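You operate a simulated robot arm through the tools that you are given. There is no shell and no other tool. Be economical: measure what you need, move in short steps, check, and stop when the job is done.

Carry out the task below with a simulated robot arm. There is one attempt and no reset: what you move stays moved.

TASK
Put one of the clips from the marble top on top of the beige tissue box.
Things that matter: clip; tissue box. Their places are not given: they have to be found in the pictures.

It is judged by the outcome, as a careful person would: the job done as asked, and still so three seconds after it is handed in. It fails if anything else is knocked over, pushed out of place, dropped, spilled or broken.

THE ROBOT
A 7-joint arm with a two-finger parallel gripper, fixed in place. Base frame: the origin is at the foot of the arm, x ahead of it, y to its left, z up; the work surface is at about z = 0.9. Lengths are in m, angles in degrees, forces in N, time in s.
With the tool pointing down near the work surface it reaches from about 0.3 to 0.68 m from the base axis. Its first joint turns from -66.0 to 66.0 degrees. Payload 1.57 kg.
Tool frame: the origin (TCP) lies between the finger pads and is the grasp point; the fingertips stand 0.03 m ahead of it; z points along the fingers, y is the line along which they close. The gripper opens to 0.11 m. The fingers are 0.024 m wide and 0.012 m thick; the gripper's body (0.048 by 0.112 m) begins 0.078 m behind the TCP.
Orientation is that of the tool frame in the base frame, as a unit quaternion [w, x, y, z]. With the fingers straight down and closing along the base's y, the tool's x points along the base's -x, its y along +y and its z along -z.

THE INTERFACE
- The arm moves only by the tool play_rows. Its argument "moves" is a list of rows, each a list of 3 entries, a list of its own where there are three numbers: the gripper command, from -1 (shut) to 1 (fully open), values between in proportion, then the shift along the base's x, y, z in m, then the turn about the base's z in degrees. In form: [[gripper, [x, y, z], yaw], ...]. A call has 1 to 8 rows; each row shifts and turns the commanded pose from where the row before left it. A row lasts 0.2 s, in which the tool goes at most 0.05 m and 8.6 degrees; a call with a longer step from one row to the next is refused whole, and so is a gripper value outside its range. A pose out of reach is approached as far as the arm can. The call stops where the force on the tool passes 40 N (or 10 N more than at its start, if that is more) or the arm is blocked; 0.2 s more then pass. The fingers move at their own pace (about 0.108 m/s each) and stop on an object; they squeeze with about 28 N. The grip force told is the motor's: it shows also when the fingers shut on nothing. Time passes only in rows, and 0.2 s behind the last, so rows that do not move let the fingers close. It gives the time, the measured TCP pose, the force on the tool (base axes), the opening and the grip force at its end, in the units of the frame above (readings bear some noise).
- Cameras (640 x 400 px; columns grow to the right, rows downward): "scene" is fixed at [0.1736, -0.3968, 1.415]; the picture's right is [0.72, -0.70, 0.00], its down [-0.33, -0.34, -0.88] and it looks along [0.61, 0.63, -0.47] (base axes); focal length 341 px, centre (320, 200). "wrist" rides on the gripper at [-0.036, 0, -0.08] in the tool frame; the picture's right is [0.00, -1.00, 0.00], its down [0.97, 0.00, -0.24] and it looks along [0.24, 0.00, 0.97] (tool axes); focal length 218 px, centre (320, 200).
- capture(camera): a new picture of that camera. No time passes.
- probe_pixels(camera, pixels): there is no depth. For up to 12 entries [column, row, z] of the newest picture of that camera ("zoom" is the newest enlarged one), the place [x, y] in the base frame at which the ray of that pixel passes the height z, good to about 0.002 m. No time passes.
- close_up(camera, box): a new picture of the part [left, top, right, bottom] of that camera's present view, enlarged. No time passes.
- hand_in(): hands the job in; it is judged then, once.

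Work in short steps. Measure before you move; look again where a grasp or a placing could have gone wrong, and mend it. You have 60 turns and 22 pictures in all, the two below and enlarged ones among them. Open the gripper and draw the arm clear of the work before you hand the job in, unless the task says otherwise; then end with one line.

The tools are called after "Request:" by a JSON object that holds its "op" and its "data". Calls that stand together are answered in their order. play_rows: Moves the arm, as the interface text tells. Its arguments: {"type":"object","properties":{"moves":{"type":"array","items":{"type":"array"}}},"required":["moves"]} The other tools are called the same way: capture (camera) takes a picture; probe_pixels (camera, pixels) gives the place at which the rays of pixels pass given heights; close_up (camera, box) takes an enlarged picture of a part of a camera's view; hand_in () hands the job in.

At the start:

```text
time: 0.0
tool_pos: [0.3945, -0.141, 1.281]
tcp_rot: [0.0, 0.001, 1.0, 0.0]
ft_force: [1.7, -0.1, 0.1]
gripper_width: 0.1097
gripper_force: 0.0
```

scene: 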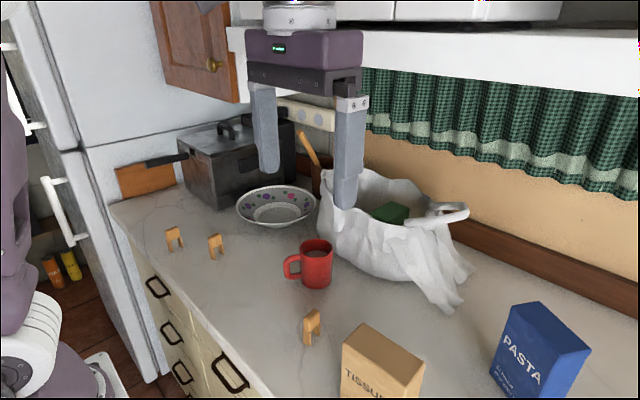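
wrist: 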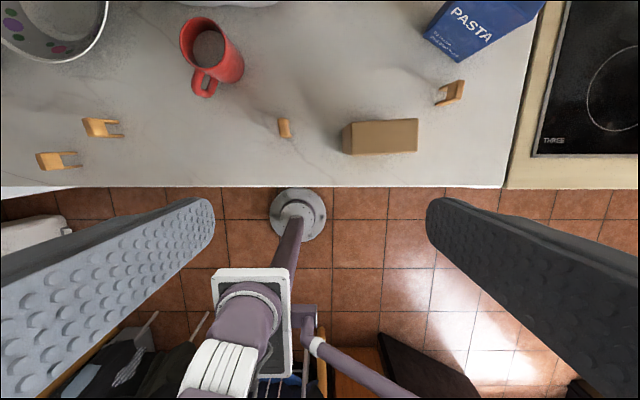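

The pictures show clips near scene (311,327), (215,245), (173,238), and one near the pasta. The tissue box is at (382,365). I'll enlarge both to measure.

Request:
{"op": "close_up", "data": {"camera": "scene", "box": [260, 290, 436, 400]}}

Request:
{"op": "close_up", "data": {"camera": "wrist", "box": [240, 70, 480, 220]}}

Request:
{"op": "close_up", "data": {"camera": "scene", "box": [140, 210, 268, 290]}}

Request:
{"op": "probe_pixels", "data": {"camera": "wrist", "pixels": [[284, 137, 0.9], [284, 120, 0.94], [343, 153, 0.9], [352, 122, 1.0], [418, 119, 1.0], [418, 151, 1.0], [354, 154, 1.0], [90, 128, 0.93], [450, 93, 0.93]]}}

```text
3.64 times, centred on (348, 345) of scene
```

zoom: 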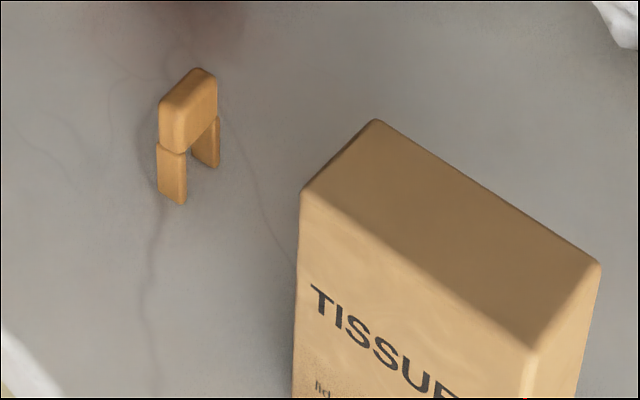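

```text
2.67 times, centred on (360, 145) of wrist
```

zoom: 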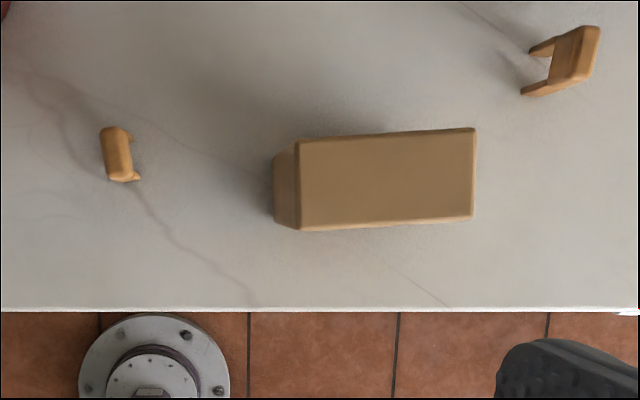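

```text
5.00 times, centred on (204, 250) of scene
```

zoom: 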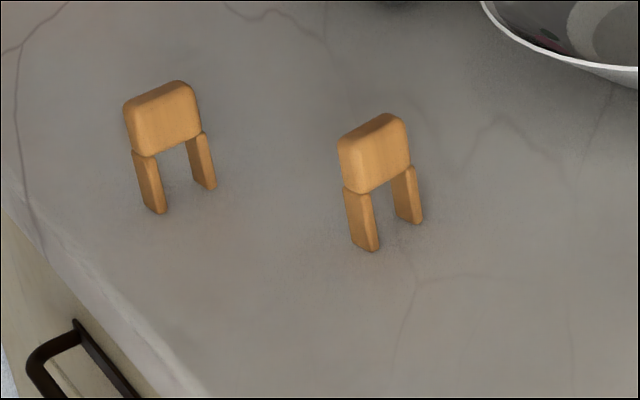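

```text
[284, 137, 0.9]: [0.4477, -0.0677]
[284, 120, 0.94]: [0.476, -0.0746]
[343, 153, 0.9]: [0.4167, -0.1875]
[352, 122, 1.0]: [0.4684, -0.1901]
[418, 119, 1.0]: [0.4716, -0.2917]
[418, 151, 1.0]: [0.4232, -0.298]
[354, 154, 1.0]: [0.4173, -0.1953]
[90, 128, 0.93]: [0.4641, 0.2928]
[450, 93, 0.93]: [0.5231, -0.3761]
```

I'll cross-check the heights of the box top and the clip using the scene camera.

Request:
{"op": "probe_pixels", "data": {"camera": "scene", "pixels": [[309.5, 345.8, 0.9], [319.1, 336.2, 0.9], [306, 321, 0.95], [318, 311, 0.95], [306, 321, 0.96], [318, 311, 0.96], [363.7, 323, 1.05], [342.8, 343.1, 1.05], [425, 362.9, 1.05], [363.7, 323, 1.03], [342.8, 343.1, 1.03], [425, 362.9, 1.03]]}}

Request:
{"op": "probe_pixels", "data": {"camera": "wrist", "pixels": [[352, 122, 1.05], [418, 119, 1.05], [418, 151, 1.05], [354, 155, 1.05], [352, 122, 1.03], [354, 155, 1.03], [283, 118, 0.95], [285, 137, 0.95], [280, 118, 0.95], [287, 119, 0.95], [418, 119, 1.03]]}}

```text
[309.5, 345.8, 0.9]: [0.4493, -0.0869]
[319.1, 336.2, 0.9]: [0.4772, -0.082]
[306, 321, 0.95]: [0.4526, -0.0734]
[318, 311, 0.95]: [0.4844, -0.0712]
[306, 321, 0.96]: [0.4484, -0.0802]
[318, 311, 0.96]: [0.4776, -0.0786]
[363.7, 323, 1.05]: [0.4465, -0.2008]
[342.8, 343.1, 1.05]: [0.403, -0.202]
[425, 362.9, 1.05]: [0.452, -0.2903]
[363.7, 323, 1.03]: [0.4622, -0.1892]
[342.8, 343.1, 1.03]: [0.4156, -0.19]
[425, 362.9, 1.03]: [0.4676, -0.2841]
```

```text
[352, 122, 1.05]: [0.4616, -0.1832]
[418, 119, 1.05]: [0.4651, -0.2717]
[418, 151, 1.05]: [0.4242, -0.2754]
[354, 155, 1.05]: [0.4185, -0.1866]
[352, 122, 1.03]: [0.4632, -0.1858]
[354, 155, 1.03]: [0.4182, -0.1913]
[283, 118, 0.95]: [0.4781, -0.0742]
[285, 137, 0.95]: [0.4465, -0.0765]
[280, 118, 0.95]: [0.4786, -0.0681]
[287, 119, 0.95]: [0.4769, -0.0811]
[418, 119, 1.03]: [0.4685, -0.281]
```

The box top is at z≈1.03, centre (0.442,-0.237). The middle clip is at about (0.463,-0.077), top at ≈0.955, and thin along y. I'll go above the clip and then check.

Request:
{"op": "play_rows", "data": {"moves": [[0.3, [0.0114, 0.0107, -0.036], 4], [0.3, [0.0114, 0.0107, -0.036], 0], [0.3, [0.0114, 0.0107, -0.036], 0], [0.3, [0.0114, 0.0107, -0.036], 0], [0.3, [0.0114, 0.0107, -0.036], 0], [0.3, [0.0114, 0.0107, -0.036], 0], [0.3, [0, 0, 0], 0]]}}

Request:
{"op": "capture", "data": {"camera": "wrist"}}

Request:
{"op": "close_up", "data": {"camera": "scene", "box": [260, 240, 420, 340]}}

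```text
time: 1.6
tool_pos: [0.462, -0.0761, 1.0647]
tcp_rot: [0.0, -0.035, 0.999, 0.0]
ft_force: [0.3, -0.3, 0.9]
gripper_width: 0.0716
gripper_force: 0.1
```

```text
16 pictures are left
```

wrist: 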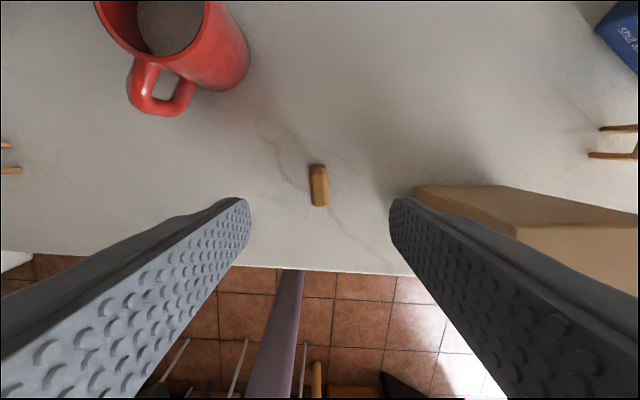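

```text
4.00 times, centred on (340, 290) of scene
```

zoom: 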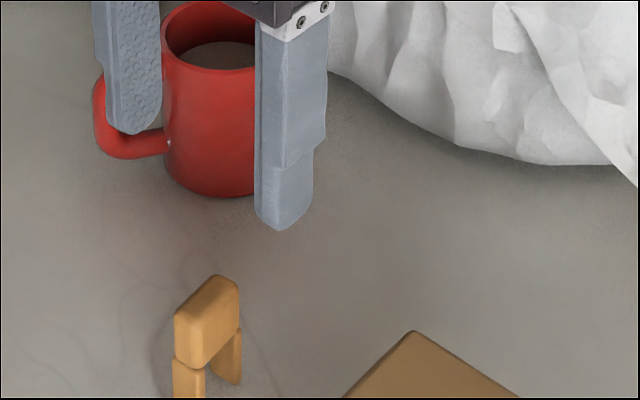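

The clip is almost centred between the fingers; I'll measure its top precisely.

Request:
{"op": "probe_pixels", "data": {"camera": "wrist", "pixels": [[311, 166, 0.955], [325, 166, 0.955], [313, 206, 0.955], [327, 206, 0.955], [311, 166, 0.945], [327, 206, 0.945]]}}

```text
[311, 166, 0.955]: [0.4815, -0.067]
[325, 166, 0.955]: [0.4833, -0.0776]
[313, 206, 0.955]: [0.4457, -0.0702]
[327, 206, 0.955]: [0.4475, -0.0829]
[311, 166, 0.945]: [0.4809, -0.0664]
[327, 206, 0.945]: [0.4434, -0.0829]
```

The clip centre is (0.463,-0.0745), with yaw about 2° more. I'll descend to a TCP height of 0.945 with the fingers at its sides.

Request:
{"op": "play_rows", "data": {"moves": [[0.3, [0.001, 0.0012, -0.03], 2], [0.3, [0, 0, -0.03], 0], [0.3, [0, 0, -0.03], 0], [0.3, [0, 0, -0.028], 0], [0.3, [0, 0, 0], 0]]}}

Request:
{"op": "close_up", "data": {"camera": "scene", "box": [240, 260, 400, 360]}}

```text
time: 2.8
tool_pos: [0.4651, -0.0752, 0.9459]
tcp_rot: [0.0, -0.053, 0.999, 0.0]
ft_force: [0.1, 0.3, 0.4]
gripper_width: 0.0715
gripper_force: 0.1
```

```text
4.00 times, centred on (320, 310) of scene
```

zoom: 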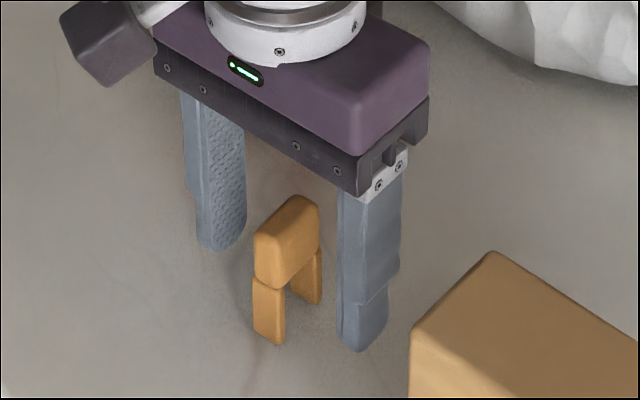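

The fingers straddle the clip with clear margins, so I'll close.

Request:
{"op": "play_rows", "data": {"moves": [[-0.2, [0, 0, 0], 0], [-0.6, [0, 0, 0], 0], [-1, [0, 0, 0], 0], [-1, [0, 0, 0], 0], [-1, [0, 0, 0], 0]]}}

```text
time: 4.0
tool_pos: [0.465, -0.0744, 0.9469]
tcp_rot: [0.0, -0.052, 0.999, 0.0]
ft_force: [-0.8, 0.5, -0.5]
gripper_width: 0.0146
gripper_force: 28.1
```

It's gripped at 0.0146 m. I'll lift straight up.

Request:
{"op": "play_rows", "data": {"moves": [[-1, [0, 0, 0.02], 0], [-1, [0, 0, 0.04], 0], [-1, [0, 0, 0.04], 0], [-1, [0, 0, 0.04], 0], [-1, [0, 0, 0.03], 0], [-1, [0, 0, 0], 0]]}}

Request:
{"op": "capture", "data": {"camera": "scene"}}

Request:
{"op": "capture", "data": {"camera": "wrist"}}

```text
time: 5.4
tool_pos: [0.4641, -0.076, 1.1187]
tcp_rot: [0.0, -0.052, 0.999, 0.0]
ft_force: [0.6, -0.8, -0.1]
gripper_width: 0.0149
gripper_force: 28.3
```

```text
13 pictures are left
```

scene: 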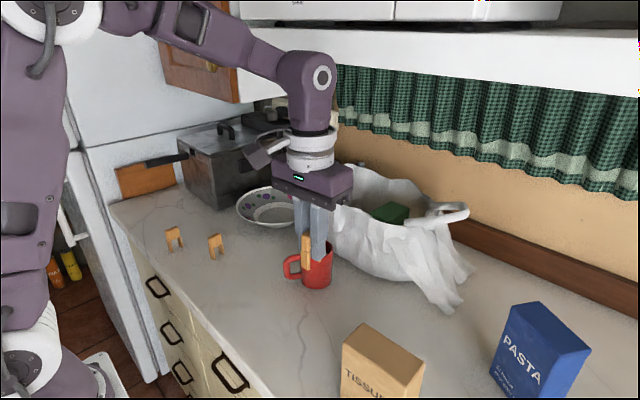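

```text
12 pictures are left
```

wrist: 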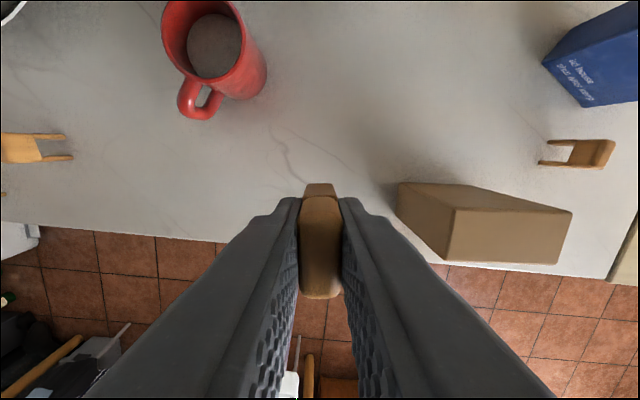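

The clip is held upright. I'll measure the box top again from here before moving over it.

Request:
{"op": "probe_pixels", "data": {"camera": "wrist", "pixels": [[456, 208, 1.03], [572, 212, 1.03], [557, 265, 1.03], [446, 261, 1.03], [399, 184, 0.9], [398, 216, 0.9], [456, 208, 1.02], [446, 261, 1.02], [572, 212, 1.02], [557, 265, 1.02]]}}

```text
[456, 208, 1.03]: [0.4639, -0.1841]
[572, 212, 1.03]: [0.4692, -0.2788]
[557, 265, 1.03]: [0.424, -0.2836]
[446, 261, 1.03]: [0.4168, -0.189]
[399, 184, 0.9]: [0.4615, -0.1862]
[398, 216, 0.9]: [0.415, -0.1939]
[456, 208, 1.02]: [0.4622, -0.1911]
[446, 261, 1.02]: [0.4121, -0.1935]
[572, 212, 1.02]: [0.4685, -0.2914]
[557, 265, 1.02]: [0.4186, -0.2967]
```

The box top centre is (0.443,-0.235) at z≈1.028, with the same yaw as the clip. I'll move over it at this height, with about 4 cm of clearance.

Request:
{"op": "play_rows", "data": {"moves": [[-1, [-0.004, -0.022, 0], 0], [-1, [-0.004, -0.036, 0], 0], [-1, [-0.004, -0.041, 0], 0], [-1, [-0.004, -0.036, 0], 0], [-1, [-0.004, -0.024, 0], 0], [-1, [0, 0, 0], 0]]}}

Request:
{"op": "close_up", "data": {"camera": "scene", "box": [280, 250, 480, 375]}}

Request:
{"op": "capture", "data": {"camera": "wrist"}}

```text
time: 6.8
tool_pos: [0.4455, -0.2352, 1.1192]
tcp_rot: [0.0, -0.052, 0.999, 0.0]
ft_force: [-0.3, 0.4, 0.8]
gripper_width: 0.0149
gripper_force: 27.8
```

```text
3.20 times, centred on (380, 312) of scene
```

zoom: 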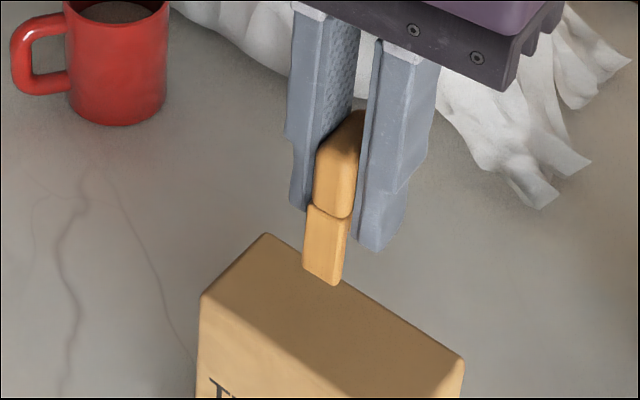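

```text
10 pictures are left
```

wrist: 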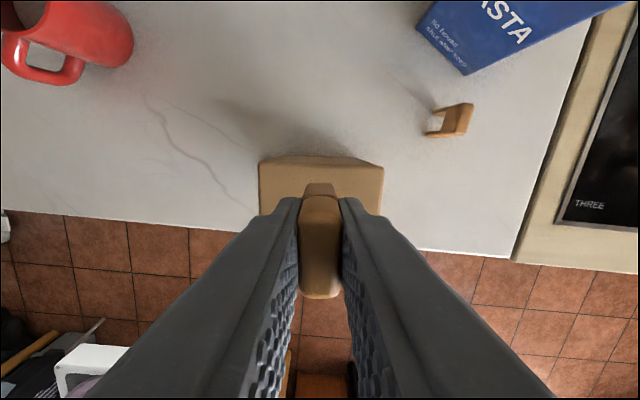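

It's aligned over the box. I'll descend 0.034 and then in smaller steps, watching the force.

Request:
{"op": "play_rows", "data": {"moves": [[-1, [-0.001, 0, -0.014], 0], [-1, [0, 0, -0.014], 0], [-1, [0, 0, -0.006], 0], [-1, [0, 0, 0], 0]]}}

Request:
{"op": "close_up", "data": {"camera": "scene", "box": [312, 280, 472, 380]}}

```text
time: 7.8
tool_pos: [0.4441, -0.2349, 1.0827]
tcp_rot: [0.0, -0.053, 0.999, -0.001]
ft_force: [1.0, -1.3, 0.3]
gripper_width: 0.0147
gripper_force: 27.9
```

```text
4.00 times, centred on (392, 330) of scene
```

zoom: 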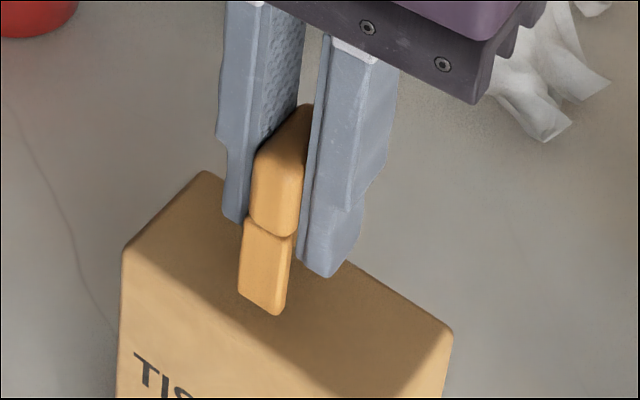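

There's no contact yet, so I'll lower in 2 mm steps.

Request:
{"op": "play_rows", "data": {"moves": [[-1, [0, 0, -0.002], 0], [-1, [0, 0, -0.002], 0], [-1, [0, 0, 0], 0]]}}

```text
time: 8.6
tool_pos: [0.4442, -0.2326, 1.0788]
tcp_rot: [0.0, -0.051, 0.999, 0.0]
ft_force: [-0.7, 0.1, 0.8]
gripper_width: 0.015
gripper_force: 27.5
```

Request:
{"op": "play_rows", "data": {"moves": [[-1, [0, 0, -0.0015], 0], [-1, [0, 0, -0.0015], 0], [-1, [0, 0, 0], 0]]}}

Request:
{"op": "close_up", "data": {"camera": "scene", "box": [312, 280, 472, 380]}}

```text
time: 9.4
tool_pos: [0.4432, -0.2346, 1.0763]
tcp_rot: [0.0, -0.052, 0.999, -0.001]
ft_force: [-1.1, 1.4, 17.5]
gripper_width: 0.0148
gripper_force: 27.6
```

```text
4.00 times, centred on (392, 330) of scene
```

zoom: 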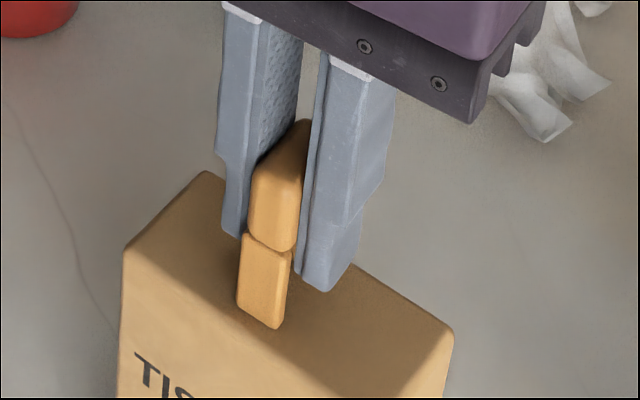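

The clip has landed (17.5 N). I'll ease up 1 mm and open slowly.

Request:
{"op": "play_rows", "data": {"moves": [[-1, [0, 0, 0.001], 0], [-1, [0, 0, 0], 0], [-0.7, [0, 0, 0], 0], [-0.55, [0, 0, 0], 0], [-0.4, [0, 0, 0], 0], [-0.3, [0, 0, 0], 0]]}}

Request:
{"op": "close_up", "data": {"camera": "scene", "box": [312, 280, 472, 380]}}

```text
time: 10.8
tool_pos: [0.4447, -0.2331, 1.0773]
tcp_rot: [0.0, -0.053, 0.999, 0.0]
ft_force: [-0.5, 0.3, 0.2]
gripper_width: 0.0386
gripper_force: 0.1
```

```text
4.00 times, centred on (392, 330) of scene
```

zoom: 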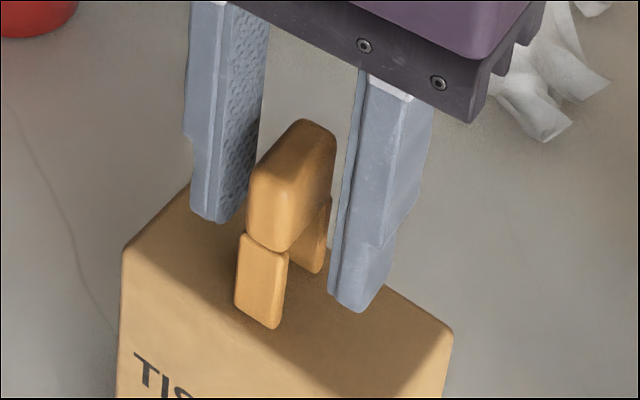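

The clip stands free on the box. I'll widen the fingers a bit and retreat straight up.

Request:
{"op": "play_rows", "data": {"moves": [[0, [0, 0, 0], 0], [0, [0, 0, 0.015], 0], [0, [0, 0, 0.03], 0], [0, [0, 0, 0.04], 0], [0, [0, 0, 0.04], 0], [0, [0, 0.03, 0.03], 0], [0, [0, 0.04, 0], 0], [0, [0, 0, 0], 0]]}}

Request:
{"op": "capture", "data": {"camera": "scene"}}

Request:
{"op": "close_up", "data": {"camera": "scene", "box": [312, 280, 472, 380]}}

```text
time: 12.6
tool_pos: [0.443, -0.1646, 1.2313]
tcp_rot: [0.0, -0.053, 0.999, 0.0]
ft_force: [0.2, -0.2, -0.2]
gripper_width: 0.0552
gripper_force: 0.0
```

```text
6 pictures are left
```

scene: 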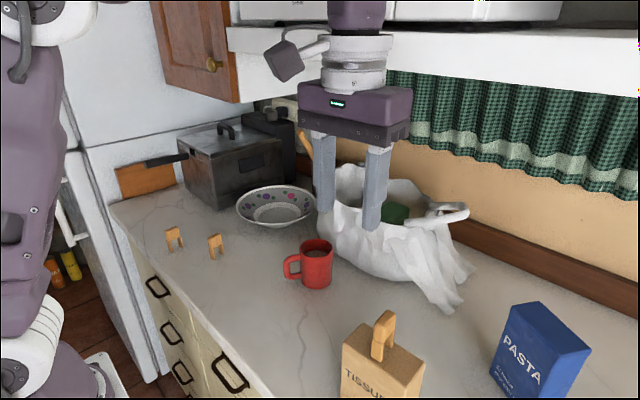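

```text
4.00 times, centred on (392, 330) of scene
```

zoom: 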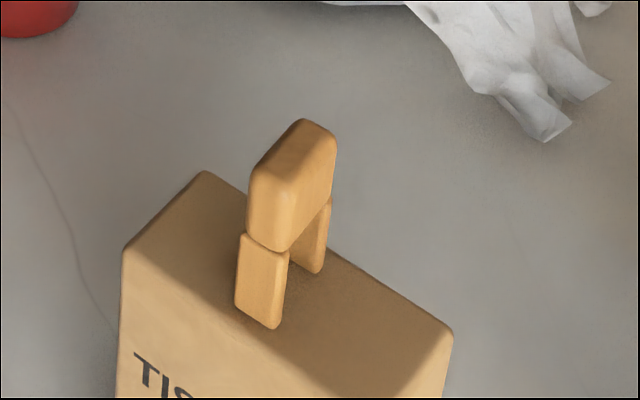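

The clip stands steady on the box, the arm is clear, and nothing else has moved. I'll open the gripper fully and hand the job in.

Request:
{"op": "play_rows", "data": {"moves": [[1, [0, 0, 0], 0], [1, [0, 0, 0], 0], [1, [0, 0, 0], 0]]}}

Request:
{"op": "hand_in", "data": {}}

```text
time: 13.4
tool_pos: [0.4413, -0.1643, 1.2314]
tcp_rot: [0.0, -0.052, 0.999, 0.0]
ft_force: [-0.4, 0.7, 0.2]
gripper_width: 0.1104
gripper_force: 0.1
```

```text
The job is handed in.
```

One clip from the marble top is standing upright on the beige tissue box, nothing else was moved, and the job is handed in.
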